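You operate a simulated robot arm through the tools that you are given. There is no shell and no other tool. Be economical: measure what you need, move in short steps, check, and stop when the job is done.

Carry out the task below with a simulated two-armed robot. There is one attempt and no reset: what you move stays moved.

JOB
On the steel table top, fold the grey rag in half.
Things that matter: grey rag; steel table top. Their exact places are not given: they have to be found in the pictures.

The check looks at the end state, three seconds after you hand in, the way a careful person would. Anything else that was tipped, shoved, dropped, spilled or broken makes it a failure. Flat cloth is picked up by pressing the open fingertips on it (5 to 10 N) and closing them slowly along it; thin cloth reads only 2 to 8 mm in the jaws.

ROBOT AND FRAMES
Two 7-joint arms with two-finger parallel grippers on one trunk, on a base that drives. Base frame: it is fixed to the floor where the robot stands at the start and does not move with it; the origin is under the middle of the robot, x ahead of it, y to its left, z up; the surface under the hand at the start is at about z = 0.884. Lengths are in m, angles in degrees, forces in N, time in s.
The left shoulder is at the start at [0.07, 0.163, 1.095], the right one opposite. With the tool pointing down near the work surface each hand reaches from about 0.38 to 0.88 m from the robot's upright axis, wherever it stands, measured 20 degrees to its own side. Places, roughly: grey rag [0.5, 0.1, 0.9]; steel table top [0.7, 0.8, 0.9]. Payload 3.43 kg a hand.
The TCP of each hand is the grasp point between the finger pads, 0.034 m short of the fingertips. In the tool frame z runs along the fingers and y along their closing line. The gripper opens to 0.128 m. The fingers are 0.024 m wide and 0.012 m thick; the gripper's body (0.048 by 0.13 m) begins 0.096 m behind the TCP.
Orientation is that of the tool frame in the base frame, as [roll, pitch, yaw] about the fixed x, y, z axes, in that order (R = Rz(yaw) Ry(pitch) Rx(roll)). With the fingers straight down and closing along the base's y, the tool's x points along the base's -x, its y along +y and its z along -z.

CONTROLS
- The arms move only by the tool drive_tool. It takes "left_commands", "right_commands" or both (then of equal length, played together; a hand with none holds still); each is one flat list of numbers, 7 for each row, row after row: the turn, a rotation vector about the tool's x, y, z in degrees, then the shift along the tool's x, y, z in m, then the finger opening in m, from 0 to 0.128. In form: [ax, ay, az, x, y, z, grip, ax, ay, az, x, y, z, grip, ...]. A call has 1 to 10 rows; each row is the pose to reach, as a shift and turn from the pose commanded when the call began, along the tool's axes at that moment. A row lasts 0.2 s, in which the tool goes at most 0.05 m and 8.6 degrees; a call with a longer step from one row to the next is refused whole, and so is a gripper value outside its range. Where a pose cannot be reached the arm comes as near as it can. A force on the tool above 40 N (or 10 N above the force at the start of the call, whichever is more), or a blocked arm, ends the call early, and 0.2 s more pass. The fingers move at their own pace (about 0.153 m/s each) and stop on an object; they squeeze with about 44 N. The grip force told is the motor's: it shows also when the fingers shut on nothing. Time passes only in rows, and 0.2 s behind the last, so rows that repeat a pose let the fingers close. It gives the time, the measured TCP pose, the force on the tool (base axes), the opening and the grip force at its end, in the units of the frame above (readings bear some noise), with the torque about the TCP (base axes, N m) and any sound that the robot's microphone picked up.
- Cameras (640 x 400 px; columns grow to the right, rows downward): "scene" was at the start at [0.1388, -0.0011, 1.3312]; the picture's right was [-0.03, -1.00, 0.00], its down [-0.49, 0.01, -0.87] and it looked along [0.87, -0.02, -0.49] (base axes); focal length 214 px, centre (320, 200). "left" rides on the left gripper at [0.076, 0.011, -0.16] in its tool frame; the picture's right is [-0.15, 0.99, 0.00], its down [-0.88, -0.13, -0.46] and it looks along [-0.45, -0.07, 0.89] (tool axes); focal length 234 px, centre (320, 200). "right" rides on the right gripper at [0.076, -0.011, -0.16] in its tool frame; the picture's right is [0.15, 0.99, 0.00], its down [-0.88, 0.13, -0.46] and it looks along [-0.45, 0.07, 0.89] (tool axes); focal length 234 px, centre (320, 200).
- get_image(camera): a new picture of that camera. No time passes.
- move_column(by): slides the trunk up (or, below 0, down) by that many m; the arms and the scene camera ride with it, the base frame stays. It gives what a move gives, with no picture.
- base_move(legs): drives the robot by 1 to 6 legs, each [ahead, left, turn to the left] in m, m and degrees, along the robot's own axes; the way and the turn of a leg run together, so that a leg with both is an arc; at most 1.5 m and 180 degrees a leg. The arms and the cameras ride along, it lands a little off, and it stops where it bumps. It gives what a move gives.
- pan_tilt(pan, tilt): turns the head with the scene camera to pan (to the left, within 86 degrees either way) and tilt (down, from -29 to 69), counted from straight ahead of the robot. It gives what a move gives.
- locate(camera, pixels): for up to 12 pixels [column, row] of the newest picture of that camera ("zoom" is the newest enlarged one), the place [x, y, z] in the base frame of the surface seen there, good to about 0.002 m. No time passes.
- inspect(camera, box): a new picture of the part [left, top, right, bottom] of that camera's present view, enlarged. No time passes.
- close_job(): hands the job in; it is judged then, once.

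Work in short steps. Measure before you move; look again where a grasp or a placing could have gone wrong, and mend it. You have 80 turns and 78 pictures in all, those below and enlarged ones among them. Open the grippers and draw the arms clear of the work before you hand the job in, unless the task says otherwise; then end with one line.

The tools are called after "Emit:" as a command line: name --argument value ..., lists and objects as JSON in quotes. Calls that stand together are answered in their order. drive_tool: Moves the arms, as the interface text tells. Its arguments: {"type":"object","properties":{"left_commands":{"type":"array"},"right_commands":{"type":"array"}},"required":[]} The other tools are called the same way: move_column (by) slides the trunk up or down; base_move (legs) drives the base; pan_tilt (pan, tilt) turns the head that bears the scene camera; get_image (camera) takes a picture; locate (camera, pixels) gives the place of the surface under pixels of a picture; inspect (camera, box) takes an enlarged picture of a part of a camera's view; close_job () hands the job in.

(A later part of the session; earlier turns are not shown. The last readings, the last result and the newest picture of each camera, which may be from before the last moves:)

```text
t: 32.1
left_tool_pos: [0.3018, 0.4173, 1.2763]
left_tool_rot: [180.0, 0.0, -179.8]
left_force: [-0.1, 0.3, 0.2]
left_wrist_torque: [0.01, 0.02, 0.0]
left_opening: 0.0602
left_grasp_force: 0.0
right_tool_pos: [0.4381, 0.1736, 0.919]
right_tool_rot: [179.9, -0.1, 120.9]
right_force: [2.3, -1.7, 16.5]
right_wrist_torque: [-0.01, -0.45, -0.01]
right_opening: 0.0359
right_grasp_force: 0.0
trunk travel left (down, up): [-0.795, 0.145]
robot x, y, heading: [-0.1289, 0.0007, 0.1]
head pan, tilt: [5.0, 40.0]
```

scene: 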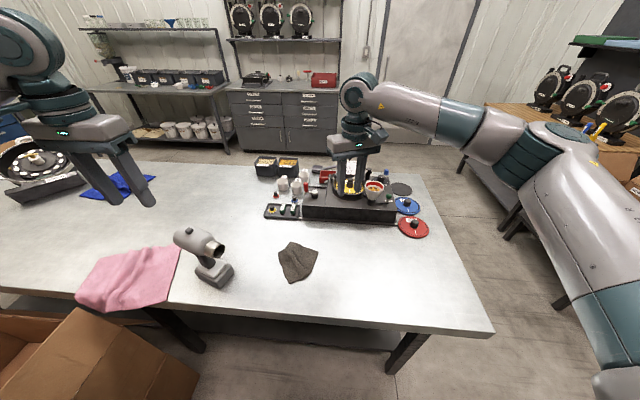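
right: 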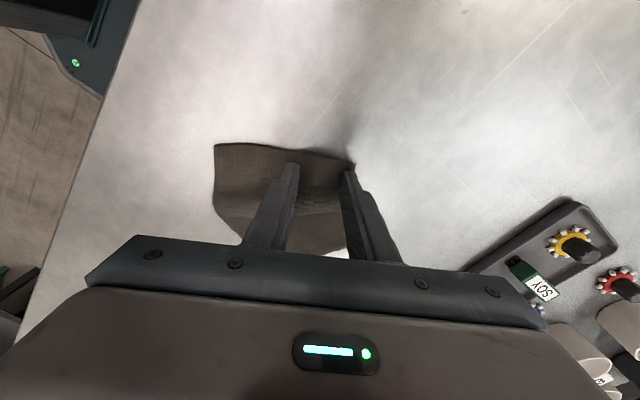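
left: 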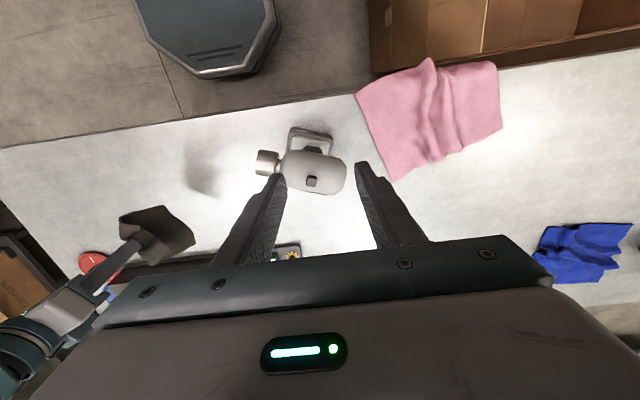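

16.5 N, mostly on the far finger. I close slowly while easing a little.

Emit:
drive_tool --right_commands '[0, 0, 0, 0, 0, 0, 0.032, 0, 0, 0, 0, 0, -0.0005, 0.028, 0, 0, 0, 0, 0, -0.0005, 0.024, 0, 0, 0, 0, 0, -0.001, 0.02, 0, 0, 0, 0, 0, -0.001, 0.016, 0, 0, 0, 0, 0, -0.001, 0.012, 0, 0, 0, 0, 0, -0.001, 0.008, 0, 0, 0, 0, 0, -0.001, 0.004, 0, 0, 0, 0, 0, -0.001, 0, 0, 0, 0, 0, 0, -0.001, 0]'

Emit:
inspect --camera "scene" --box '[260, 210, 340, 290]'

Emit:
get_image --camera "right"

```text
t: 34.3
left_tool_pos: [0.3034, 0.4185, 1.2758]
left_tool_rot: [-180.0, 0.1, -179.8]
left_force: [-0.6, 0.8, 0.3]
left_wrist_torque: [0.02, 0.01, 0.02]
left_opening: 0.0602
left_grasp_force: 0.1
right_tool_pos: [0.4359, 0.1738, 0.9209]
right_tool_rot: [179.9, -0.1, 121.1]
right_force: [-0.6, 0.5, 14.1]
right_wrist_torque: [-0.05, -0.11, -0.04]
right_opening: 0.0045
right_grasp_force: 39.0
trunk travel left (down, up): [-0.795, 0.145]
robot x, y, heading: [-0.1319, 0.0015, 0.2]
head pan, tilt: [5.0, 40.0]
```

```text
5.00 times, centred on (300, 250) of scene
```

zoom: 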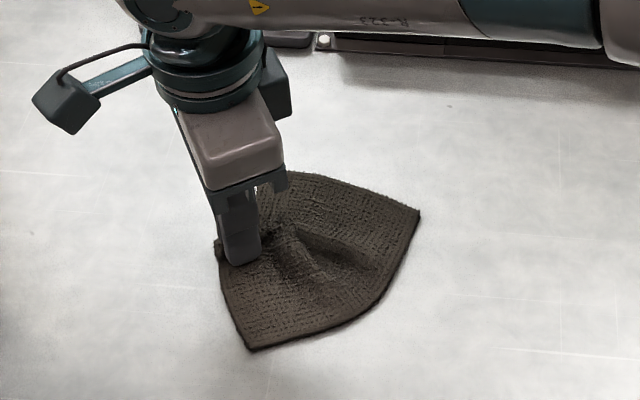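

```text
45 pictures are left
```

right: 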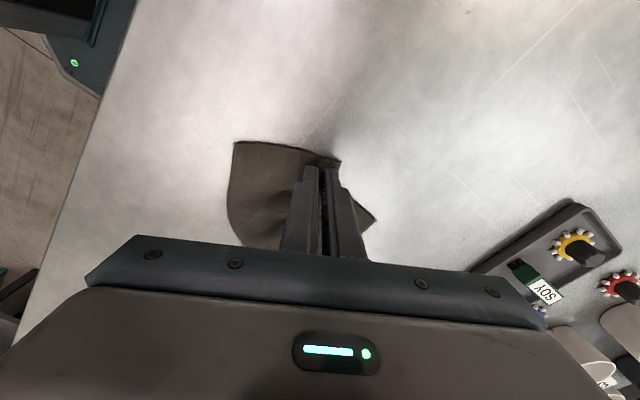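

Gripped at 4.5 mm. I lift 2.5 cm and pull D back toward the robot to (0.378, 0.195), turning the hand with it, to take the pleat out; clearance to the drill stays about 5 cm.

Emit:
drive_tool --right_commands '[0, 0, 0, 0, 0, -0.012, 0, 0, 0, 0, 0, 0, -0.025, 0, 0, 0, -7, 0.012, -0.01, -0.025, 0, 0, 0, -14, 0.024, -0.02, -0.025, 0, 0, 0, -21, 0.036, -0.03, -0.025, 0, 0, 0, -28, 0.048, -0.039, -0.025, 0]'

Emit:
inspect --camera "scene" --box '[200, 200, 360, 310]'

```text
t: 35.7
left_tool_pos: [0.304, 0.4197, 1.2753]
left_tool_rot: [180.0, -0.1, -179.9]
left_force: [-0.1, -0.5, -0.2]
left_wrist_torque: [-0.01, 0.02, 0.04]
left_opening: 0.0602
left_grasp_force: 0.0
right_tool_pos: [0.3808, 0.1956, 0.9435]
right_tool_rot: [179.9, 0.0, 149.1]
right_force: [-0.3, 0.4, -0.6]
right_wrist_torque: [-0.01, 0.02, -0.1]
right_opening: 0.004
right_grasp_force: 38.5
trunk travel left (down, up): [-0.795, 0.145]
robot x, y, heading: [-0.128, 0.0018, 0.1]
head pan, tilt: [5.0, 40.0]
```

```text
3.64 times, centred on (280, 255) of scene
```

zoom: 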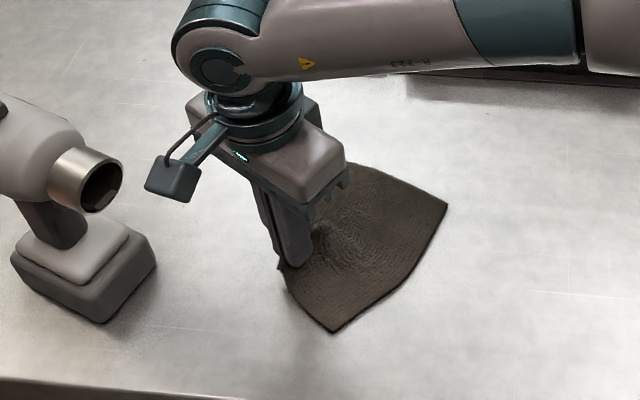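

Much flatter. I measure the visible corners: B (446,205), C (332,330), and the far top (355,166).

Emit:
locate --camera "zoom" --pixels '[[445, 205], [332, 329], [354, 168], [410, 275], [360, 250], [284, 268]]'

Emit:
get_image --camera "right"

```text
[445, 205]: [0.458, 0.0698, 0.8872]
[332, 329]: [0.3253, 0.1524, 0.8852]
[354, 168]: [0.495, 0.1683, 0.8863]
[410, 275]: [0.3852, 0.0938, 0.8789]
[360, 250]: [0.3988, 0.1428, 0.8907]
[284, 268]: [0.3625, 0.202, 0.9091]
```

```text
43 pictures are left
```

right: 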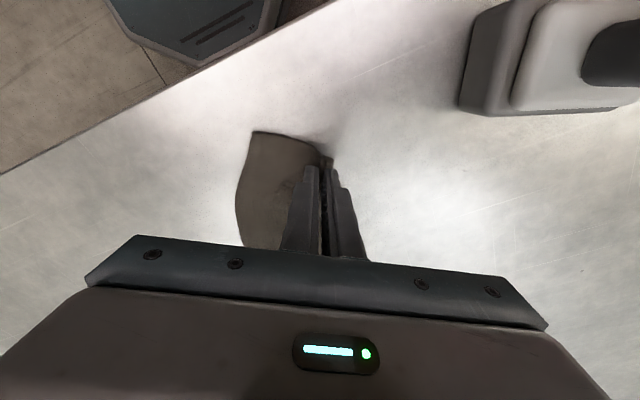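

D is at about (0.37,0.20), A near (0.497,0.175). I start the arc toward A, leaning the hand forward 40° about its closing line so the corner flips over, and check whether that is in reach.

Emit:
drive_tool --right_commands '[0, 8, 0, -0.005, 0, -0.012, 0, 0, 16, 0, -0.012, 0, -0.025, 0, 0, 24, 0, -0.025, 0, -0.037, 0, 0, 32, 0, -0.04, 0, -0.045, 0, 0, 40, 0, -0.055, 0, -0.05, 0]'

Emit:
inspect --camera "scene" --box '[200, 200, 360, 310]'

```text
t: 36.9
left_tool_pos: [0.3046, 0.4189, 1.2756]
left_tool_rot: [180.0, -0.2, -179.8]
left_force: [0.3, -0.2, -0.2]
left_wrist_torque: [-0.01, 0.02, 0.02]
left_opening: 0.06
left_grasp_force: 0.0
right_tool_pos: [0.4278, 0.1669, 0.9949]
right_tool_rot: [179.9, -40.2, 149.0]
right_force: [-0.1, 0.0, 0.0]
right_wrist_torque: [0.0, 0.01, -0.09]
right_opening: 0.0044
right_grasp_force: 38.7
trunk travel left (down, up): [-0.795, 0.145]
robot x, y, heading: [-0.1277, 0.0026, 0.2]
head pan, tilt: [5.0, 40.0]
```

```text
3.64 times, centred on (280, 255) of scene
```

zoom: 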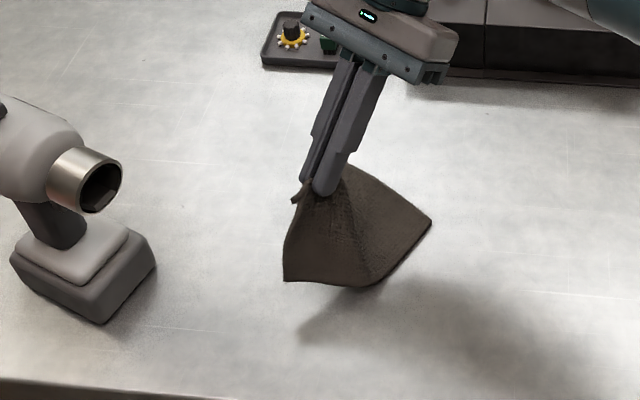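

The 40° lean is fully reachable and the corner is flipping over well. I look from the wrist and at where A and B lie now.

Emit:
get_image --camera "right"

Emit:
get_image --camera "left"

Emit:
locate --camera "zoom" --pixels '[[430, 223], [286, 280], [385, 190], [355, 168], [296, 200], [330, 285]]'

```text
41 pictures are left
```

right: 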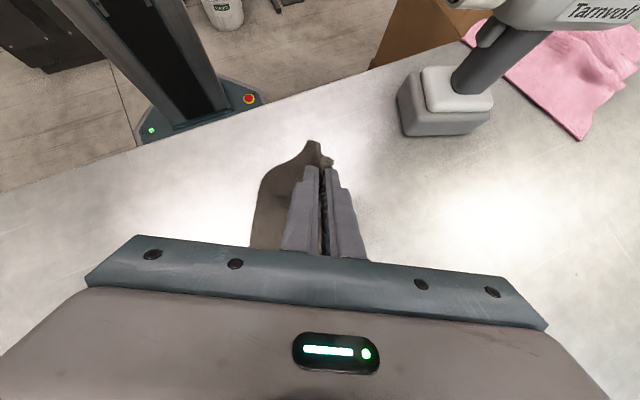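

```text
40 pictures are left
```

left: 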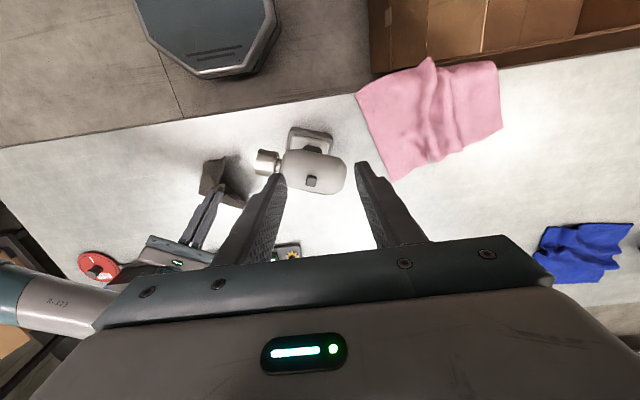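

```text
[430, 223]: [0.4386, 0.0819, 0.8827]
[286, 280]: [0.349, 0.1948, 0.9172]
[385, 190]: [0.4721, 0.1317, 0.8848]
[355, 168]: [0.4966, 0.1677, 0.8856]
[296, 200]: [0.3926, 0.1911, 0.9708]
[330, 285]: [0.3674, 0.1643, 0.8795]
```

AB now runs from about A (0.503,0.178) to B (0.439,0.082). I carry the corner over and down so that the fingertips end over A's inside, then look before releasing.

Emit:
drive_tool --right_commands '[0, 0, 0, -0.018, 0.008, -0.008, 0, 0, 0, 0, -0.035, 0.0155, -0.0163, 0, 0, 0, 0, -0.051, 0.021, -0.017, 0, 0, 0, 0, -0.068, 0.0264, -0.0178, 0, 0, 0, 0, -0.079, 0.027, -0.008, 0, 0, 0, 0, -0.0895, 0.0271, 0.0032, 0, 0, 0, 0, -0.0895, 0.0271, 0.0032, 0]'

Emit:
inspect --camera "scene" --box '[240, 200, 360, 300]'

Emit:
get_image --camera "right"

```text
t: 38.5
left_tool_pos: [0.3033, 0.4197, 1.2755]
left_tool_rot: [-180.0, 0.0, -179.9]
left_force: [0.2, 0.4, -0.8]
left_wrist_torque: [-0.04, 0.01, -0.01]
left_opening: 0.0598
left_grasp_force: 0.1
right_tool_pos: [0.4859, 0.1494, 0.9364]
right_tool_rot: [179.9, -40.1, 148.9]
right_force: [-0.2, 0.5, 1.2]
right_wrist_torque: [-0.01, -0.02, -0.08]
right_opening: 0.0043
right_grasp_force: 38.5
right hand out of reach, approached as far as the arm can: row 4, 5, 6, 7
trunk travel left (down, up): [-0.795, 0.145]
robot x, y, heading: [-0.1294, 0.0015, 0.2]
head pan, tilt: [5.0, 40.0]
```

```text
4.00 times, centred on (300, 250) of scene
```

zoom: 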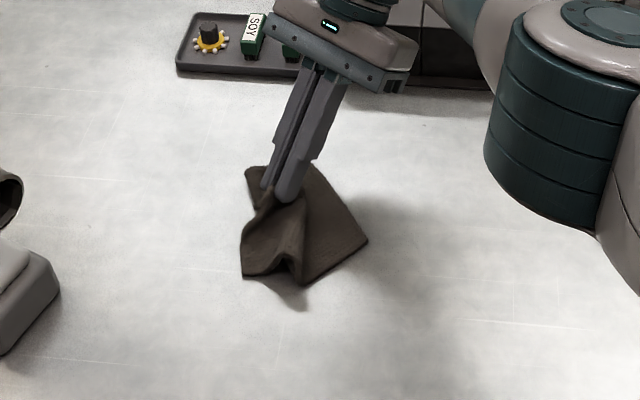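

```text
38 pictures are left
```

right: 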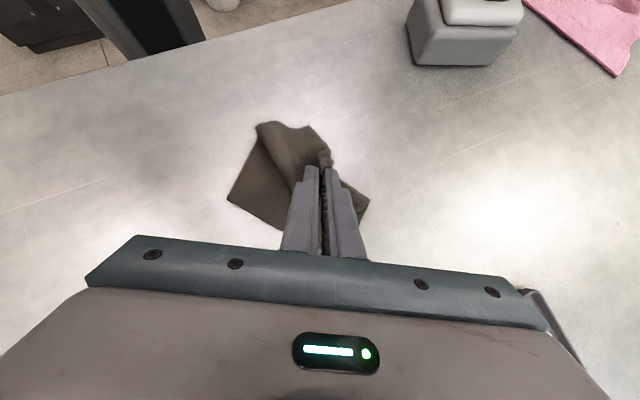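

It stopped about 1.5 cm short of the target. I check where A, B and C lie relative to the tips.

Emit:
locate --camera "zoom" --pixels '[[247, 171], [367, 241], [243, 275], [306, 283], [312, 164], [270, 210]]'

Emit:
locate --camera "right" --pixels '[[366, 202], [230, 198], [262, 124], [326, 153]]'

```text
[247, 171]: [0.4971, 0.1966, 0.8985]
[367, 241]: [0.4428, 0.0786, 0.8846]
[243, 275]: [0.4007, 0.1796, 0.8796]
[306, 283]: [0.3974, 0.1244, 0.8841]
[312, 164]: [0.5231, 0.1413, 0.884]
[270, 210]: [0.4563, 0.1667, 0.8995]
```

```text
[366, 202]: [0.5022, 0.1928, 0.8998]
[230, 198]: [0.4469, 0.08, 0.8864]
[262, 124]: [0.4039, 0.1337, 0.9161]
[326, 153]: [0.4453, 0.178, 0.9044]
```

The far edge really runs B (0.443,0.079) to A ≈(0.525,0.145), so D (now ≈(0.445,0.178)) must go further. I reduce the lean to about 15° for reach and carry it on to A.

Emit:
drive_tool --right_commands '[0, -5, 0, 0.013, 0, -0.0153, 0, 0, -12, 0, 0.003, 0.006, -0.023, 0, 0, -19, 0, -0.006, 0.013, -0.03, 0, 0, -25, 0, -0.013, 0.02, -0.037, 0, 0, -25, 0, -0.02, 0.02, -0.029, 0, 0, -25, 0, -0.02, 0.02, -0.029, 0]'

Emit:
inspect --camera "scene" --box '[240, 200, 360, 300]'

Emit:
get_image --camera "right"

```text
t: 39.9
left_tool_pos: [0.303, 0.4194, 1.2765]
left_tool_rot: [-180.0, 0.0, -179.8]
left_force: [-1.0, -0.1, 0.0]
left_wrist_torque: [-0.01, -0.01, 0.02]
left_opening: 0.06
left_grasp_force: 0.1
right_tool_pos: [0.5706, 0.1113, 0.9393]
right_tool_rot: [-179.9, -15.0, 149.0]
right_force: [-0.2, 0.4, 0.2]
right_wrist_torque: [0.01, 0.01, -0.12]
right_opening: 0.0041
right_grasp_force: 38.3
right hand out of reach, approached as far as the arm can: row 1, 2, 3, 4, 5, 6
trunk travel left (down, up): [-0.795, 0.145]
robot x, y, heading: [-0.1279, 0.0013, 0.1]
head pan, tilt: [5.0, 40.0]
```

```text
4.00 times, centred on (300, 250) of scene
```

zoom: 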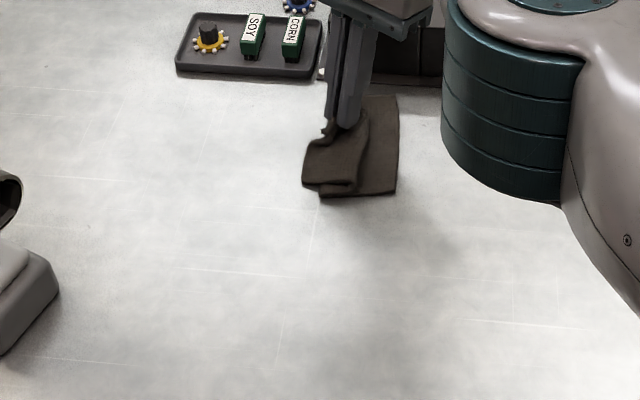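

```text
36 pictures are left
```

right: 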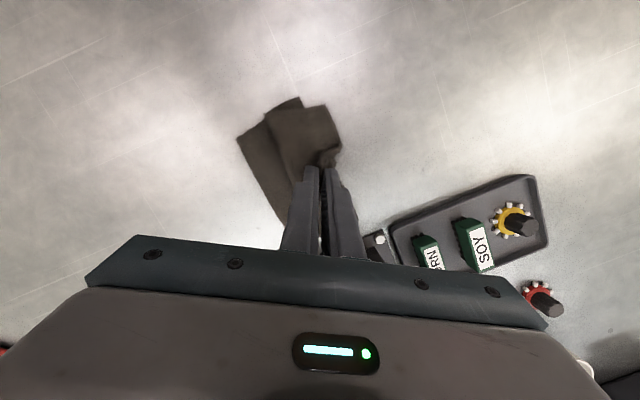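

The arm swung past to (0.571, 0.111) with the rag, without touching the stove (forces near zero). The cloth now appears folded over; I open the fingers and lift straight up to look.

Emit:
drive_tool --right_commands '[0, 0, 0, 0, 0, 0, 0.012, 0, 0, 0, 0, 0, 0, 0.025, 0, 0, 0, 0, 0, 0, 0.035, 0, 0, 0, 0.005, 0, -0.019, 0.035, 0, 0, 0, 0.013, 0, -0.048, 0.035, 0, 0, 0, 0.0233, 0, -0.087, 0.035, 0, 0, 0, 0.035, 0, -0.13, 0.035]'

Emit:
inspect --camera "scene" --box '[260, 190, 380, 280]'

Emit:
get_image --camera "scene"

```text
t: 41.5
left_tool_pos: [0.3038, 0.4192, 1.2757]
left_tool_rot: [-180.0, 0.0, -179.8]
left_force: [-0.3, 0.0, -0.4]
left_wrist_torque: [-0.02, -0.05, 0.0]
left_opening: 0.0598
left_grasp_force: 0.0
right_tool_pos: [0.5837, 0.1118, 1.0741]
right_tool_rot: [-179.9, -15.1, 148.9]
right_force: [-1.6, 0.1, 0.0]
right_wrist_torque: [0.02, -0.03, -0.03]
right_opening: 0.0349
right_grasp_force: 0.0
right hand out of reach, approached as far as the arm can: row 4, 5, 6, 7
trunk travel left (down, up): [-0.795, 0.145]
robot x, y, heading: [-0.1281, -0.002, 0.0]
head pan, tilt: [5.0, 40.0]
```

```text
4.44 times, centred on (320, 235) of scene
```

zoom: 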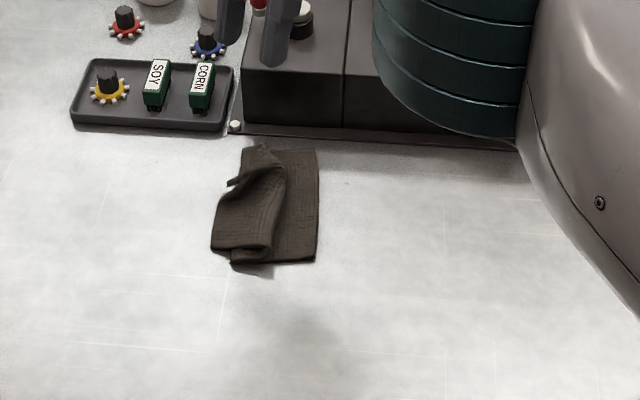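

```text
34 pictures are left
```

scene: 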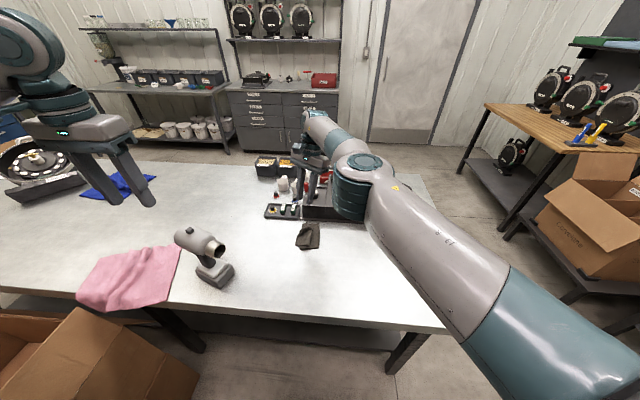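

The rag now lies with its far edge AB on the right and the rest folded back on the left, bunched on top. I bring the right arm back to a comfortable pose first, up and to the right.

Emit:
drive_tool --right_commands '[0, -3, 0, 0.012, -0.01, -0.025, 0.035, 0, -6, 0, 0.024, -0.035, -0.05, 0.035, 0, -9, 0, 0.036, -0.065, -0.07, 0.035, 0, -12, 0, 0.048, -0.1, -0.08, 0.035, 0, -15, 0, 0.059, -0.137, -0.0877, 0.035, 0, -15, 0, 0.059, -0.137, -0.0877, 0.035]'

Emit:
get_image --camera "scene"

Emit:
inspect --camera "scene" --box '[280, 205, 352, 265]'

```text
t: 42.9
left_tool_pos: [0.3047, 0.4195, 1.2767]
left_tool_rot: [180.0, -0.1, -179.8]
left_force: [0.1, 0.5, 0.6]
left_wrist_torque: [0.03, 0.0, 0.03]
left_opening: 0.0599
left_grasp_force: 0.1
right_tool_pos: [0.6276, 0.0712, 1.2123]
right_tool_rot: [-179.6, 0.4, 148.9]
right_force: [0.0, 0.9, -0.6]
right_wrist_torque: [-0.13, -0.03, 0.01]
right_opening: 0.0352
right_grasp_force: 0.1
right hand out of reach, approached as far as the arm can: row 1, 2, 3, 4, 5, 6
trunk travel left (down, up): [-0.795, 0.145]
robot x, y, heading: [-0.1298, -0.0005, 0.3]
head pan, tilt: [5.0, 40.0]
```

```text
33 pictures are left
```

scene: 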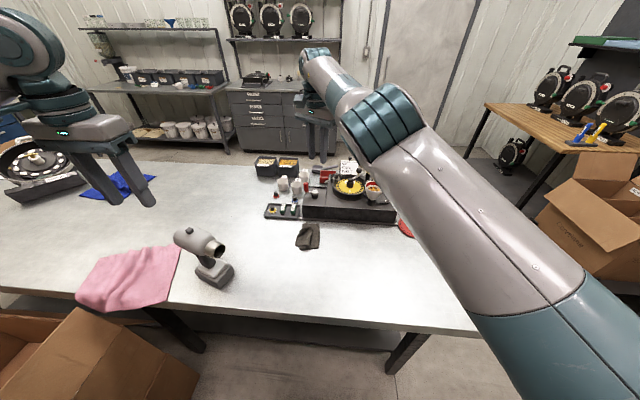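

```text
6.67 times, centred on (316, 235) of scene
```

zoom: 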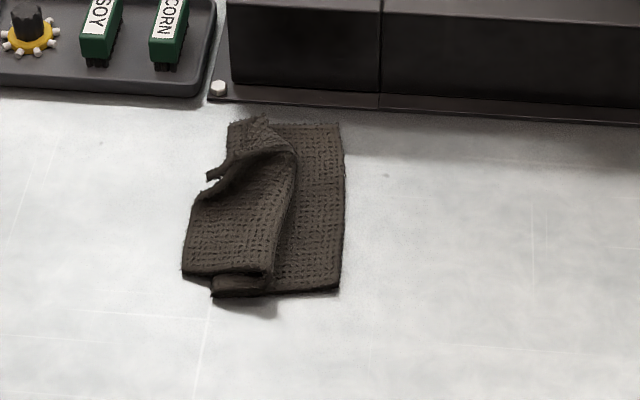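

The rag lies as an S: B side goes left to a fold, back right to a ridge, and C/D end points left. I measure it, and turn the right arm back toward its earlier good posture.

Emit:
locate --camera "zoom" --pixels '[[335, 127], [336, 287], [215, 292], [266, 270], [186, 270], [196, 198], [210, 176], [232, 125], [290, 165], [262, 120], [235, 230], [285, 220]]'

Emit:
drive_tool --right_commands '[0, 0, -8, 0, 0, 0, 0.035, 0, 0, -16, 0, 0, 0, 0.035, 0, 0, -24, 0, -0.03, 0, 0.035, 0, 0, -32, 0.015, -0.06, 0, 0.035, 0, 0, -40, 0.03, -0.09, 0, 0.035, 0, 0, -48, 0.045, -0.12, 0, 0.035, 0, 0, -52, 0.06, -0.15, 0, 0.035, 0, 0, -52, 0.067, -0.18, 0, 0.035]'

Emit:
get_image --camera "scene"

```text
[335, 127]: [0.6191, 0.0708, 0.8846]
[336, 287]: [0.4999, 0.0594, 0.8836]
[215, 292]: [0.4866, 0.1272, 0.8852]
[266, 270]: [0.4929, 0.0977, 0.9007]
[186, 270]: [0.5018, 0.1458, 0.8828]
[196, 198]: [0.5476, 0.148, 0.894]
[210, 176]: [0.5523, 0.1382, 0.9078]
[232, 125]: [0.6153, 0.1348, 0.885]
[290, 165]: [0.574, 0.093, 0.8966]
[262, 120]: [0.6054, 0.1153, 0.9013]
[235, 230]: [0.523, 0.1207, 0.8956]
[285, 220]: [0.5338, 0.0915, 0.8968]
```

```text
t: 44.7
left_tool_pos: [0.3033, 0.4186, 1.2766]
left_tool_rot: [180.0, 0.0, -179.8]
left_force: [-0.6, 0.3, 0.4]
left_wrist_torque: [-0.01, -0.05, -0.01]
left_opening: 0.06
left_grasp_force: 0.1
right_tool_pos: [0.4718, -0.0477, 1.2083]
right_tool_rot: [-180.0, 0.1, -159.0]
right_force: [-1.5, -0.8, 0.1]
right_wrist_torque: [-0.03, -0.06, 0.02]
right_opening: 0.035
right_grasp_force: 0.1
right hand out of reach, approached as far as the arm can: row 3
trunk travel left (down, up): [-0.795, 0.145]
robot x, y, heading: [-0.1291, 0.0002, 0.4]
head pan, tilt: [5.0, 40.0]
```

```text
31 pictures are left
```

scene: 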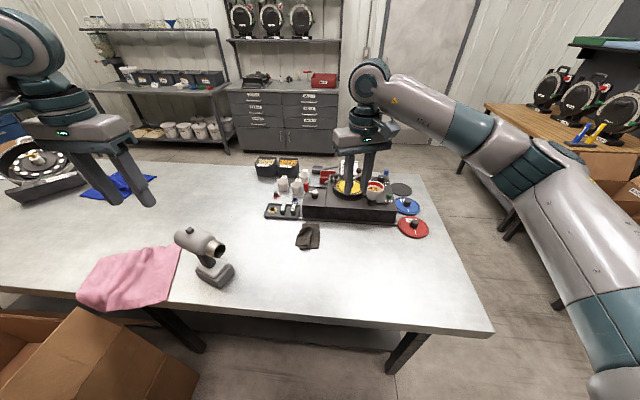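

The arm is back in a good posture. Flipping the CD flap over to the right, onto AB at y≈0.065, will complete the half fold; I go above the rag at natural yaw for a close look.

Emit:
drive_tool --right_commands '[0, 0, 5, -0.0134, 0.035, 0.02, 0.035, 0, 0, 10, -0.0268, 0.07, 0.04, 0.035, 0, 0, 16, -0.04, 0.105, 0.06, 0.035, 0, 0, 21, -0.0537, 0.14, 0.08, 0.035, 0, 0, 21, -0.0537, 0.14, 0.08, 0.035]'

Emit:
inspect --camera "right" --box '[200, 40, 440, 190]'

```text
t: 45.9
left_tool_pos: [0.3043, 0.4184, 1.2764]
left_tool_rot: [179.9, 0.0, -179.8]
left_force: [-0.3, -0.7, -0.3]
left_wrist_torque: [0.0, -0.01, -0.01]
left_opening: 0.0601
left_grasp_force: 0.1
right_tool_pos: [0.4735, 0.1032, 1.128]
right_tool_rot: [180.0, -0.1, 179.8]
right_force: [0.3, -0.9, 1.0]
right_wrist_torque: [0.01, -0.02, 0.0]
right_opening: 0.035
right_grasp_force: 0.1
trunk travel left (down, up): [-0.795, 0.145]
robot x, y, heading: [-0.1251, -0.005, -0.0]
head pan, tilt: [5.0, 40.0]
```

```text
2.67 times, centred on (320, 115) of right
```

zoom: 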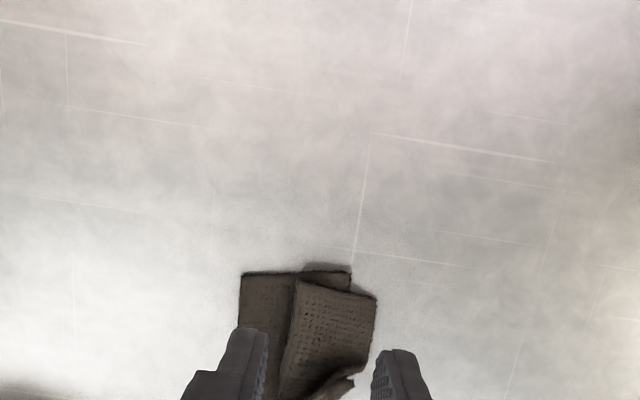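

The rag is too low in the wrist view; I shift the hand 0.1 m ahead at the same height to see it whole.

Emit:
drive_tool --right_commands '[0, 0, 0, -0.035, 0, 0, 0.035, 0, 0, 0, -0.07, 0, 0, 0.035, 0, 0, 0, -0.1, 0, 0, 0.035]'

Emit:
inspect --camera "right" --box '[220, 60, 420, 190]'

```text
t: 46.7
left_tool_pos: [0.3039, 0.4203, 1.2748]
left_tool_rot: [-179.9, 0.0, -179.8]
left_force: [-0.1, 0.4, 0.3]
left_wrist_torque: [-0.03, -0.03, 0.0]
left_opening: 0.0601
left_grasp_force: 0.1
right_tool_pos: [0.5734, 0.1058, 1.1282]
right_tool_rot: [-180.0, 0.0, 179.9]
right_force: [0.1, 0.3, -0.8]
right_wrist_torque: [0.01, 0.01, -0.04]
right_opening: 0.0352
right_grasp_force: 0.0
trunk travel left (down, up): [-0.795, 0.145]
robot x, y, heading: [-0.1304, 0.0011, 0.4]
head pan, tilt: [5.0, 40.0]
```

```text
3.08 times, centred on (320, 125) of right
```

zoom: 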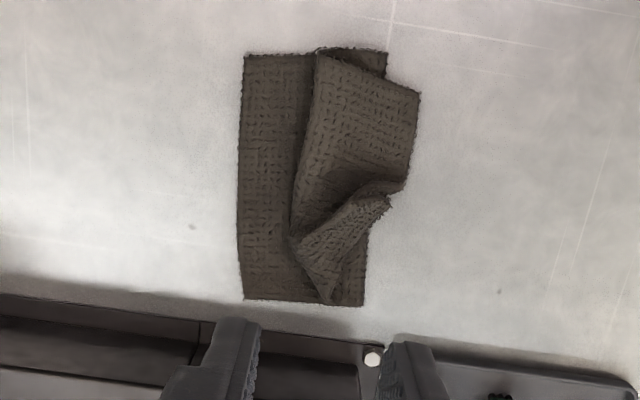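

A very clear view: AB is the left edge here, fold L1 right, and flap edge CD at the right with C at (420,92) and the pinched D corner at about (388,203). I measure these.

Emit:
locate --camera "zoom" --pixels '[[388, 203], [380, 200], [404, 185], [418, 94], [245, 296], [246, 56], [335, 298], [360, 302], [384, 55], [295, 232], [350, 215], [318, 60]]'

Emit:
inspect --camera "right" --box '[290, 85, 370, 165]'

```text
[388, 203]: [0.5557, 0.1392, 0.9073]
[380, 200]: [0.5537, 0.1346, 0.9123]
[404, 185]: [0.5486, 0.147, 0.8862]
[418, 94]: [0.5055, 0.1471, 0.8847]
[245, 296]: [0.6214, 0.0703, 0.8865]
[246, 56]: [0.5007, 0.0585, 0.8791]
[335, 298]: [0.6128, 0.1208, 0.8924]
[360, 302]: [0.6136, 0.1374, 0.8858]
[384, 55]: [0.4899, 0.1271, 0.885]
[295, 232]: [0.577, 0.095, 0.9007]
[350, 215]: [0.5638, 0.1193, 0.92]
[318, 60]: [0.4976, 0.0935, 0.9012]
```

```text
5.00 times, centred on (330, 125) of right
```

zoom: 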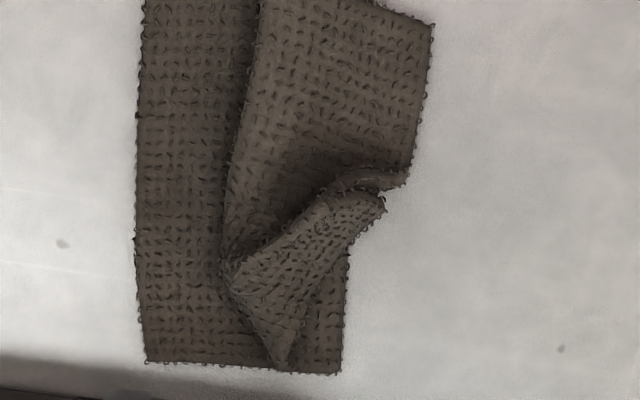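

D sits at (0.556,0.139,0.907), at the end of a raised crease. I turn the hand to close across that crease (yaw ≈125) and come down above (0.5565, 0.131).

Emit:
drive_tool --right_commands '[0, 0, 8, 0.002, 0.003, 0.0, 0.042, 0, 0, 16, 0.005, 0.007, 0.02, 0.042, 0, 0, 24, 0.008, 0.011, 0.04, 0.042, 0, 0, 32, 0.011, 0.015, 0.07, 0.042, 0, 0, 40, 0.014, 0.02, 0.1, 0.042, 0, 0, 48, 0.017, 0.025, 0.13, 0.042, 0, 0, 55, 0.017, 0.025, 0.16, 0.042, 0, 0, 55, 0.017, 0.025, 0.16, 0.042]'

Emit:
get_image --camera "right"

Emit:
inspect --camera "scene" --box '[270, 190, 360, 265]'

```text
t: 48.5
left_tool_pos: [0.304, 0.4186, 1.2763]
left_tool_rot: [-179.9, 0.0, -179.8]
left_force: [-0.1, 0.3, 0.7]
left_wrist_torque: [-0.01, -0.03, -0.02]
left_opening: 0.0599
left_grasp_force: 0.0
right_tool_pos: [0.5583, 0.1297, 0.9671]
right_tool_rot: [-179.9, 0.1, 125.0]
right_force: [-0.4, 0.1, -0.2]
right_wrist_torque: [-0.03, 0.0, -0.04]
right_opening: 0.0422
right_grasp_force: 0.0
trunk travel left (down, up): [-0.795, 0.145]
robot x, y, heading: [-0.13, 0.0026, 0.4]
head pan, tilt: [5.0, 40.0]
```

```text
27 pictures are left
```

right: 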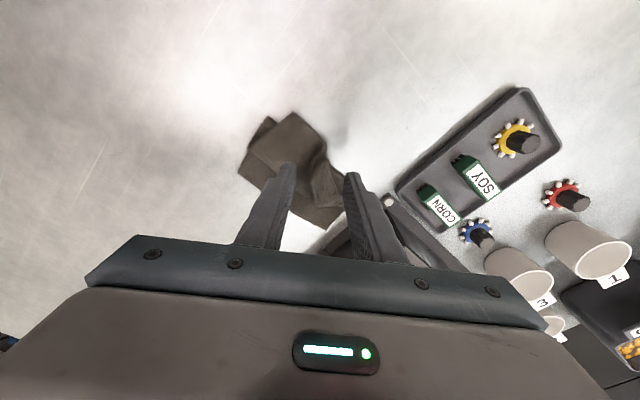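

```text
5.33 times, centred on (315, 228) of scene
```

zoom: 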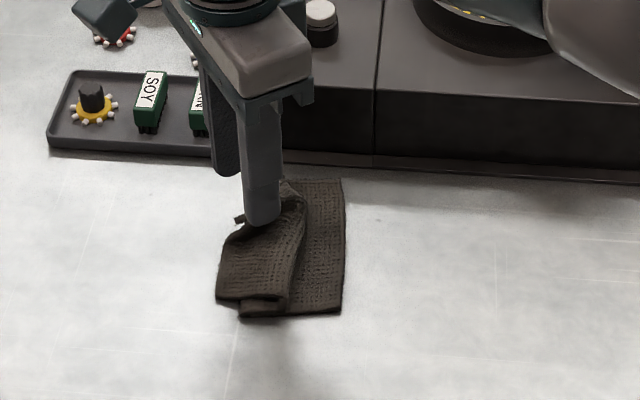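

Fingers straddle the crease. I lower 3.6 cm and close.

Emit:
drive_tool --right_commands '[0, 0, 0, 0, 0, 0.02, 0.042, 0, 0, 0, 0, 0, 0.032, 0.042, 0, 0, 0, 0, 0, 0.038, 0.042, 0, 0, 0, 0, 0, 0.038, 0.03, 0, 0, 0, 0, 0, 0.038, 0.018, 0, 0, 0, 0, 0, 0.038, 0.006, 0, 0, 0, 0, 0, 0.038, 0, 0, 0, 0, 0, 0, 0.038, 0]'

Emit:
get_image --camera "right"

```text
t: 50.3
left_tool_pos: [0.3048, 0.4188, 1.2771]
left_tool_rot: [-180.0, 0.1, -179.7]
left_force: [-0.3, 0.4, 0.8]
left_wrist_torque: [0.01, 0.01, -0.01]
left_opening: 0.0601
left_grasp_force: 0.1
right_tool_pos: [0.5578, 0.1293, 0.9291]
right_tool_rot: [180.0, 0.1, 125.1]
right_force: [0.1, -0.1, 0.3]
right_wrist_torque: [-0.01, 0.02, -0.01]
right_opening: 0.0046
right_grasp_force: 39.4
trunk travel left (down, up): [-0.795, 0.145]
robot x, y, heading: [-0.131, 0.0005, -0.1]
head pan, tilt: [5.0, 40.0]
```

```text
25 pictures are left
```

right: 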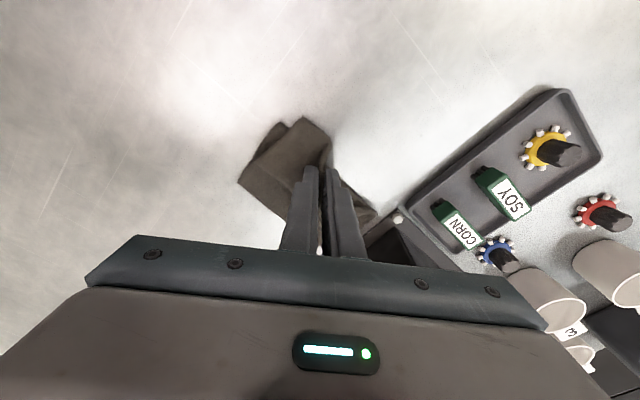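

The corner is gripped (4.6 mm). I lift it about 4.5 cm and carry it to just inside A, at (0.603, 0.078), staying short of the stove's foot.

Emit:
drive_tool --right_commands '[0, 0, 0, 0, 0, -0.02, 0, 0, 0, 0, -0.01, 0.001, -0.04, 0, 0, 0, 0, -0.03, 0.003, -0.047, 0, 0, 0, 0, -0.05, 0.005, -0.045, 0, 0, 0, 0, -0.065, 0.007, -0.03, 0, 0, 0, 0, -0.0676, 0.0076, -0.012, 0, 0, 0, 0, -0.0676, 0.0076, -0.008, 0]'

Emit:
inspect --camera "scene" --box '[270, 190, 360, 265]'

Emit:
get_image --camera "right"

```text
t: 51.9
left_tool_pos: [0.3042, 0.4193, 1.2747]
left_tool_rot: [-180.0, 0.0, -179.8]
left_force: [-0.2, 0.5, 0.1]
left_wrist_torque: [-0.02, 0.02, 0.0]
left_opening: 0.0599
left_grasp_force: 0.0
right_tool_pos: [0.6041, 0.0776, 0.9368]
right_tool_rot: [180.0, 0.0, 124.9]
right_force: [-0.5, 0.1, -0.5]
right_wrist_torque: [-0.02, 0.01, 0.01]
right_opening: 0.0044
right_grasp_force: 38.8
trunk travel left (down, up): [-0.795, 0.145]
robot x, y, heading: [-0.1305, -0.0008, 0.0]
head pan, tilt: [5.0, 40.0]
```

```text
5.33 times, centred on (315, 228) of scene
```

zoom: 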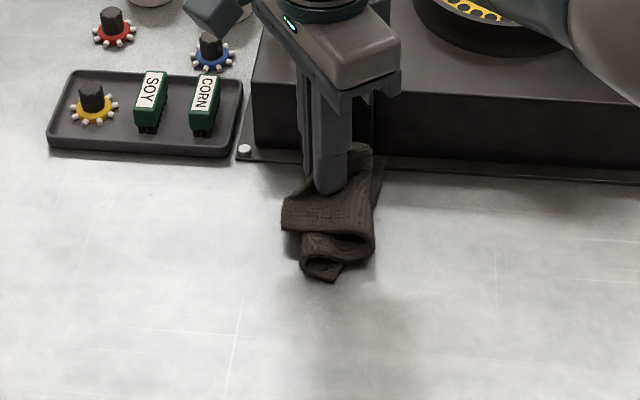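

```text
23 pictures are left
```

right: 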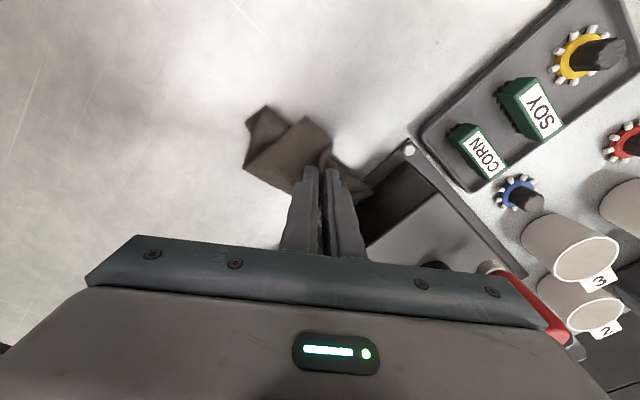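

The whole rag was dragged along and is bunching at the stove's foot, so I start the lay-out anew: lift the rag clear by this corner and carry it to the open area to the robot's side.

Emit:
drive_tool --right_commands '[0, 0, 0, 0, 0, -0.045, 0, 0, 0, 0, 0, 0, -0.09, 0, 0, 0, 0, 0, -0.02, -0.135, 0, 0, 0, -7, 0.01, -0.05, -0.17, 0, 0, 0, -14, 0.02, -0.085, -0.175, 0, 0, 0, -21, 0.03, -0.12, -0.18, 0, 0, 0, -28, 0.045, -0.15, -0.18, 0, 0, 0, -30, 0.045, -0.152, -0.18, 0]'

Emit:
inspect --camera "scene" --box '[240, 170, 400, 290]'

```text
t: 53.7
left_tool_pos: [0.3046, 0.4192, 1.2752]
left_tool_rot: [180.0, 0.0, -179.9]
left_force: [0.0, -0.2, 0.1]
left_wrist_torque: [0.0, 0.03, 0.02]
left_opening: 0.0599
left_grasp_force: 0.1
right_tool_pos: [0.4532, 0.0285, 1.1169]
right_tool_rot: [180.0, -0.1, 155.0]
right_force: [0.1, -0.1, 0.4]
right_wrist_torque: [0.03, -0.01, -0.13]
right_opening: 0.0043
right_grasp_force: 39.3
trunk travel left (down, up): [-0.795, 0.145]
robot x, y, heading: [-0.1283, 0.0005, 0.3]
head pan, tilt: [5.0, 40.0]
```

```text
3.33 times, centred on (320, 230) of scene
```

zoom: 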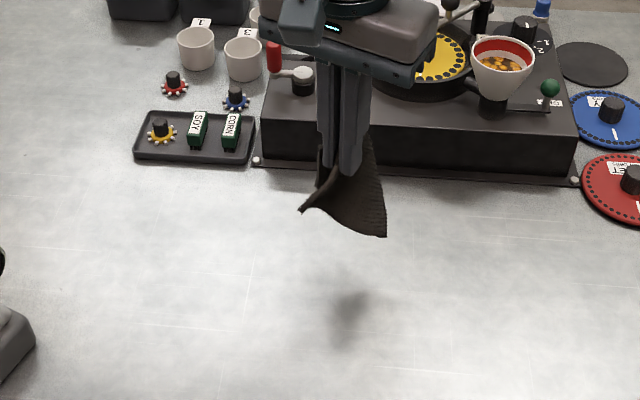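

It hangs with the body on the hand's far side. I turn the hand to yaw 118 and lay the rag by lowering while sweeping to the left, so its long axis comes within the hand's good yaw range.

Emit:
drive_tool --right_commands '[0, 0, 7, -0.02, 0.01, 0.015, 0, 0, 0, 15, -0.0426, 0.02, 0.03, 0, 0, 0, 23, -0.0426, 0.02, 0.05, 0, 0, 0, 30, -0.017, 0.039, 0.06, 0, 0, 0, 37, 0.0085, 0.0586, 0.075, 0, 0, 0, 37, 0.034, 0.078, 0.1, 0, 0, 0, 37, 0.0596, 0.097, 0.13, 0, 0, 0, 37, 0.079, 0.1117, 0.16, 0, 0, 0, 37, 0.0852, 0.1164, 0.185, 0, 0, 0, 37, 0.093, 0.122, 0.187, 0]'

Emit:
inspect --camera "scene" --box '[240, 190, 360, 290]'

```text
t: 55.9
left_tool_pos: [0.3036, 0.4193, 1.275]
left_tool_rot: [-180.0, 0.0, -179.9]
left_force: [-0.1, -0.7, 0.6]
left_wrist_torque: [0.0, 0.0, 0.01]
left_opening: 0.0601
left_grasp_force: 0.0
right_tool_pos: [0.4186, 0.18, 0.929]
right_tool_rot: [-180.0, 0.0, 117.9]
right_force: [-0.4, 0.0, 0.1]
right_wrist_torque: [-0.01, -0.04, 0.1]
right_opening: 0.0043
right_grasp_force: 38.9
trunk travel left (down, up): [-0.795, 0.145]
robot x, y, heading: [-0.1329, -0.0, 0.2]
head pan, tilt: [5.0, 40.0]
```

```text
4.00 times, centred on (300, 240) of scene
```

zoom: 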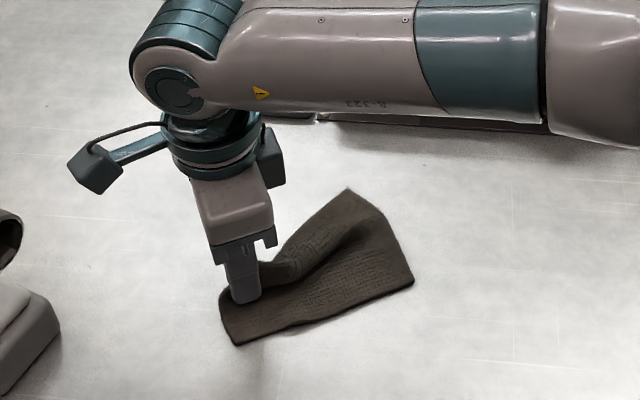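

Very good: the rag lies nearly flat with its long axis left–right; only the held corner D is bunched. I measure A, B, C.

Emit:
locate --camera "zoom" --pixels '[[349, 193], [410, 279], [237, 340], [265, 262], [320, 300], [222, 295]]'

```text
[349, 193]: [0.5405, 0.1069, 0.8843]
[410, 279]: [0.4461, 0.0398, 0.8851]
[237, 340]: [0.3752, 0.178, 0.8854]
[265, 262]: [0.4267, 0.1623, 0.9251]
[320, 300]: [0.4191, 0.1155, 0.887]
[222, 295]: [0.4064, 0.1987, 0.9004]
```

A, B, C are at (0.541,0.107), (0.446,0.040), (0.375,0.178); D belongs at (0.470,0.245). I draw the corner there low over the table, release, and lift to look.

Emit:
drive_tool --right_commands '[0, 0, 0, 0, 0, -0.01, 0, 0, 0, 0, 0.008, 0.02, -0.01, 0, 0, 0, 0, 0.016, 0.04, -0.01, 0, 0, 0, 0, 0.0245, 0.0606, -0.006, 0, 0, 0, 0, 0.0245, 0.0606, 0.004, 0, 0, 0, 0, 0.0245, 0.0606, 0.004, 0.015, 0, 0, 0, 0.0245, 0.0606, 0.004, 0.03, 0, 0, 0, 0.0245, 0.0606, -0.03, 0.04, 0, 0, 0, 0.0245, 0.0606, -0.075, 0.04, 0, 0, 0, 0.0245, 0.0606, -0.12, 0.04]'

Emit:
inspect --camera "scene" --box '[240, 200, 350, 290]'

```text
t: 58.1
left_tool_pos: [0.3042, 0.4199, 1.2755]
left_tool_rot: [180.0, 0.0, -179.7]
left_force: [-0.4, 1.0, -0.6]
left_wrist_torque: [0.0, 0.0, 0.01]
left_opening: 0.0603
left_grasp_force: 0.0
right_tool_pos: [0.4591, 0.2287, 1.0521]
right_tool_rot: [180.0, 0.0, 118.0]
right_force: [0.5, -0.1, -0.2]
right_wrist_torque: [0.0, 0.02, 0.04]
right_opening: 0.04
right_grasp_force: 0.1
trunk travel left (down, up): [-0.795, 0.145]
robot x, y, heading: [-0.1333, -0.0008, -0.0]
head pan, tilt: [5.0, 40.0]
```

```text
4.44 times, centred on (295, 245) of scene
```

zoom: 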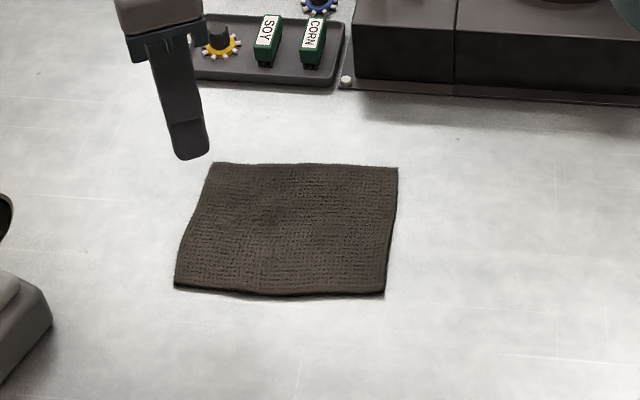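

The rag is now perfectly flat. I measure its corners.

Emit:
locate --camera "zoom" --pixels '[[213, 165], [396, 170], [382, 292], [178, 286], [196, 225], [389, 230], [290, 230], [300, 166], [275, 292]]'

```text
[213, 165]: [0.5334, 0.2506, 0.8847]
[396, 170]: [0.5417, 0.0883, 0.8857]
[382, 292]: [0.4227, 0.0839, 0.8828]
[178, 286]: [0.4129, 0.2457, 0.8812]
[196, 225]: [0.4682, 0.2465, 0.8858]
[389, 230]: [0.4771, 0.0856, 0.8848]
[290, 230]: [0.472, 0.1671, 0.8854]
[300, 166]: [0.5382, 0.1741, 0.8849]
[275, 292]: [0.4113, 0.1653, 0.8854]
```

The rag is a flat 0.12 × 0.162 m rectangle: x 0.413–0.54, y 0.085–0.25, long axis along y. I turn the hand to natural yaw (closing along y) above the left short edge, and will then test a lean to the right in the air.

Emit:
drive_tool --right_commands '[0, 0, -8, -0.003, 0, 0, 0.04, 0, 0, -16, -0.006, 0, 0, 0.04, 0, 0, -24, -0.009, 0.001, 0, 0.04, 0, 0, -32, -0.012, 0.002, 0, 0.04, 0, 0, -40, -0.015, 0.003, 0, 0.04, 0, 0, -48, -0.018, 0.0035, 0, 0.04, 0, 0, -56, -0.021, 0.0035, 0, 0.04, 0, 0, -62, -0.0234, 0.0035, 0, 0.04]'

Emit:
drive_tool --right_commands '[-8, 0, 0, 0, 0, 0, 0.04, -16, 0, 0, 0, 0, 0, 0.04, -24, 0, 0, 0, 0, 0, 0.04, -32, 0, 0, 0, 0, 0, 0.04, -40, 0, 0, 0, 0, 0, 0.04]'

```text
t: 59.9
left_tool_pos: [0.3055, 0.4173, 1.277]
left_tool_rot: [-179.9, 0.0, -179.8]
left_force: [-0.4, 0.3, 0.2]
left_wrist_torque: [-0.02, -0.03, 0.0]
left_opening: 0.06
left_grasp_force: 0.0
right_tool_pos: [0.4762, 0.2083, 1.051]
right_tool_rot: [-180.0, 0.1, -179.9]
right_force: [-0.3, 0.1, -0.1]
right_wrist_torque: [-0.02, -0.03, 0.01]
right_opening: 0.0401
right_grasp_force: 0.1
trunk travel left (down, up): [-0.795, 0.145]
robot x, y, heading: [-0.1312, -0.0028, 0.1]
head pan, tilt: [5.0, 40.0]
```

```text
t: 61.1
left_tool_pos: [0.304, 0.4183, 1.2767]
left_tool_rot: [180.0, 0.0, -179.9]
left_force: [-0.7, -1.0, 0.5]
left_wrist_torque: [0.0, 0.0, 0.0]
left_opening: 0.0602
left_grasp_force: 0.1
right_tool_pos: [0.4763, 0.2068, 1.0512]
right_tool_rot: [139.7, 0.0, 179.8]
right_force: [0.1, -0.4, 0.5]
right_wrist_torque: [-0.03, 0.02, -0.01]
right_opening: 0.0401
right_grasp_force: 0.0
trunk travel left (down, up): [-0.795, 0.145]
robot x, y, heading: [-0.1266, -0.0025, 0.2]
head pan, tilt: [5.0, 40.0]
```

A 40° lean to the right is fully reachable here. I straighten the hand and come down over the middle of the left edge, at (0.473, 0.223), with the outer finger on the edge.

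Emit:
drive_tool --right_commands '[8, 0, 0, 0, 0, 0, 0.03, 16, 0, 0, 0.001, -0.007, 0.0135, 0.03, 24, 0, 0, 0.002, -0.015, 0.027, 0.03, 32, 0, 0, 0.003, -0.024, 0.045, 0.03, 40, 0, 0, 0.003, -0.036, 0.0678, 0.03, 40, 0, 0, 0.003, -0.036, 0.0678, 0.03]'

```text
t: 62.5
left_tool_pos: [0.3058, 0.4177, 1.2771]
left_tool_rot: [180.0, 0.0, -179.8]
left_force: [0.3, -0.2, 0.0]
left_wrist_torque: [0.03, 0.02, 0.03]
left_opening: 0.06
left_grasp_force: 0.1
right_tool_pos: [0.4744, 0.2236, 0.976]
right_tool_rot: [-179.8, 0.0, 180.0]
right_force: [-0.8, -1.0, -0.5]
right_wrist_torque: [-0.01, -0.03, -0.03]
right_opening: 0.03
right_grasp_force: 0.1
trunk travel left (down, up): [-0.795, 0.145]
robot x, y, heading: [-0.1318, -0.0015, 0.1]
head pan, tilt: [5.0, 40.0]
```

Pose is right. I descend to just short of contact (TCP ≈0.921) and then feel down.

Emit:
drive_tool --right_commands '[0, 0, 0, 0, 0, 0.03, 0.03, 0, 0, 0, 0, 0, 0.047, 0.03, 0, 0, 0, 0, 0, 0.053, 0.03, 0, 0, 0, 0, 0, 0.056, 0.03, 0, 0, 0, 0, 0, 0.0575, 0.03]'

Emit:
inspect --camera "scene" --box '[240, 200, 350, 290]'

```text
t: 63.7
left_tool_pos: [0.3047, 0.4183, 1.276]
left_tool_rot: [-180.0, 0.0, -179.8]
left_force: [0.3, 0.7, -0.3]
left_wrist_torque: [-0.01, -0.04, -0.02]
left_opening: 0.0601
left_grasp_force: 0.1
right_tool_pos: [0.4726, 0.225, 0.9186]
right_tool_rot: [-179.9, 0.1, 180.0]
right_force: [0.3, 0.0, 5.3]
right_wrist_torque: [0.02, 0.02, -0.03]
right_opening: 0.0299
right_grasp_force: 0.0
trunk travel left (down, up): [-0.795, 0.145]
robot x, y, heading: [-0.1287, -0.0003, 0.2]
head pan, tilt: [5.0, 40.0]
```

```text
4.44 times, centred on (295, 245) of scene
```

zoom: 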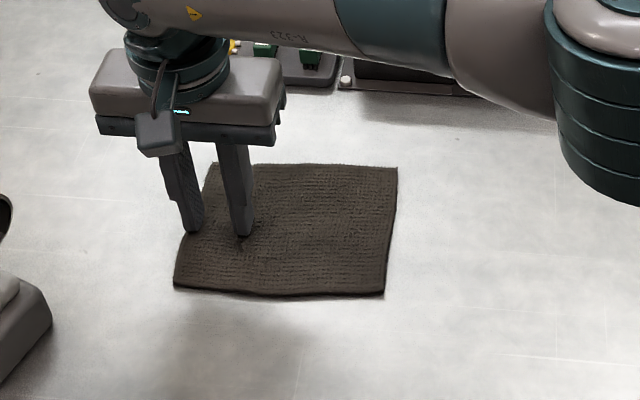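

5.3 N, one finger at the edge and the other inside. I close slowly.

Emit:
drive_tool --right_commands '[0, 0, 0, 0, 0, 0.0005, 0.027, 0, 0, 0, 0, 0, 0.0005, 0.023, 0, 0, 0, 0, 0, 0.0005, 0.019, 0, 0, 0, 0, 0, 0, 0.015, 0, 0, 0, 0, 0, 0, 0.011, 0, 0, 0, 0, 0, 0, 0.007, 0, 0, 0, 0, 0, 0, 0.003, 0, 0, 0, 0, 0, 0, 0, 0, 0, 0, 0, 0, 0, 0]'

Emit:
inspect --camera "scene" --box '[240, 200, 350, 290]'

```text
t: 65.7
left_tool_pos: [0.3034, 0.4187, 1.2772]
left_tool_rot: [-179.9, -0.1, -179.8]
left_force: [-0.4, 0.2, 0.0]
left_wrist_torque: [-0.02, -0.01, 0.04]
left_opening: 0.0598
left_grasp_force: 0.1
right_tool_pos: [0.4715, 0.2243, 0.918]
right_tool_rot: [180.0, 0.0, -180.0]
right_force: [0.1, -0.2, 8.5]
right_wrist_torque: [0.04, 0.02, -0.01]
right_opening: 0.0037
right_grasp_force: 38.1
trunk travel left (down, up): [-0.795, 0.145]
robot x, y, heading: [-0.1322, 0.0004, 0.1]
head pan, tilt: [5.0, 40.0]
```

```text
4.44 times, centred on (295, 245) of scene
```

zoom: 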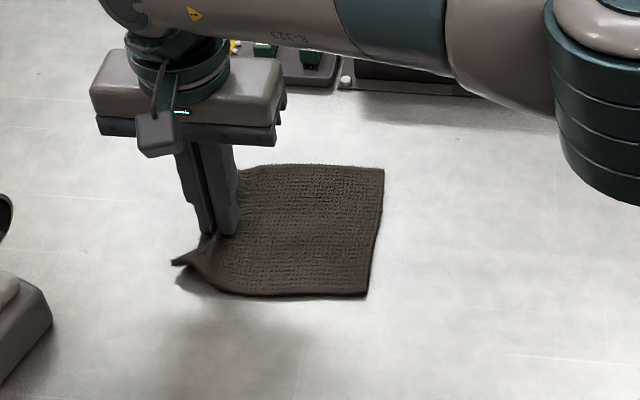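

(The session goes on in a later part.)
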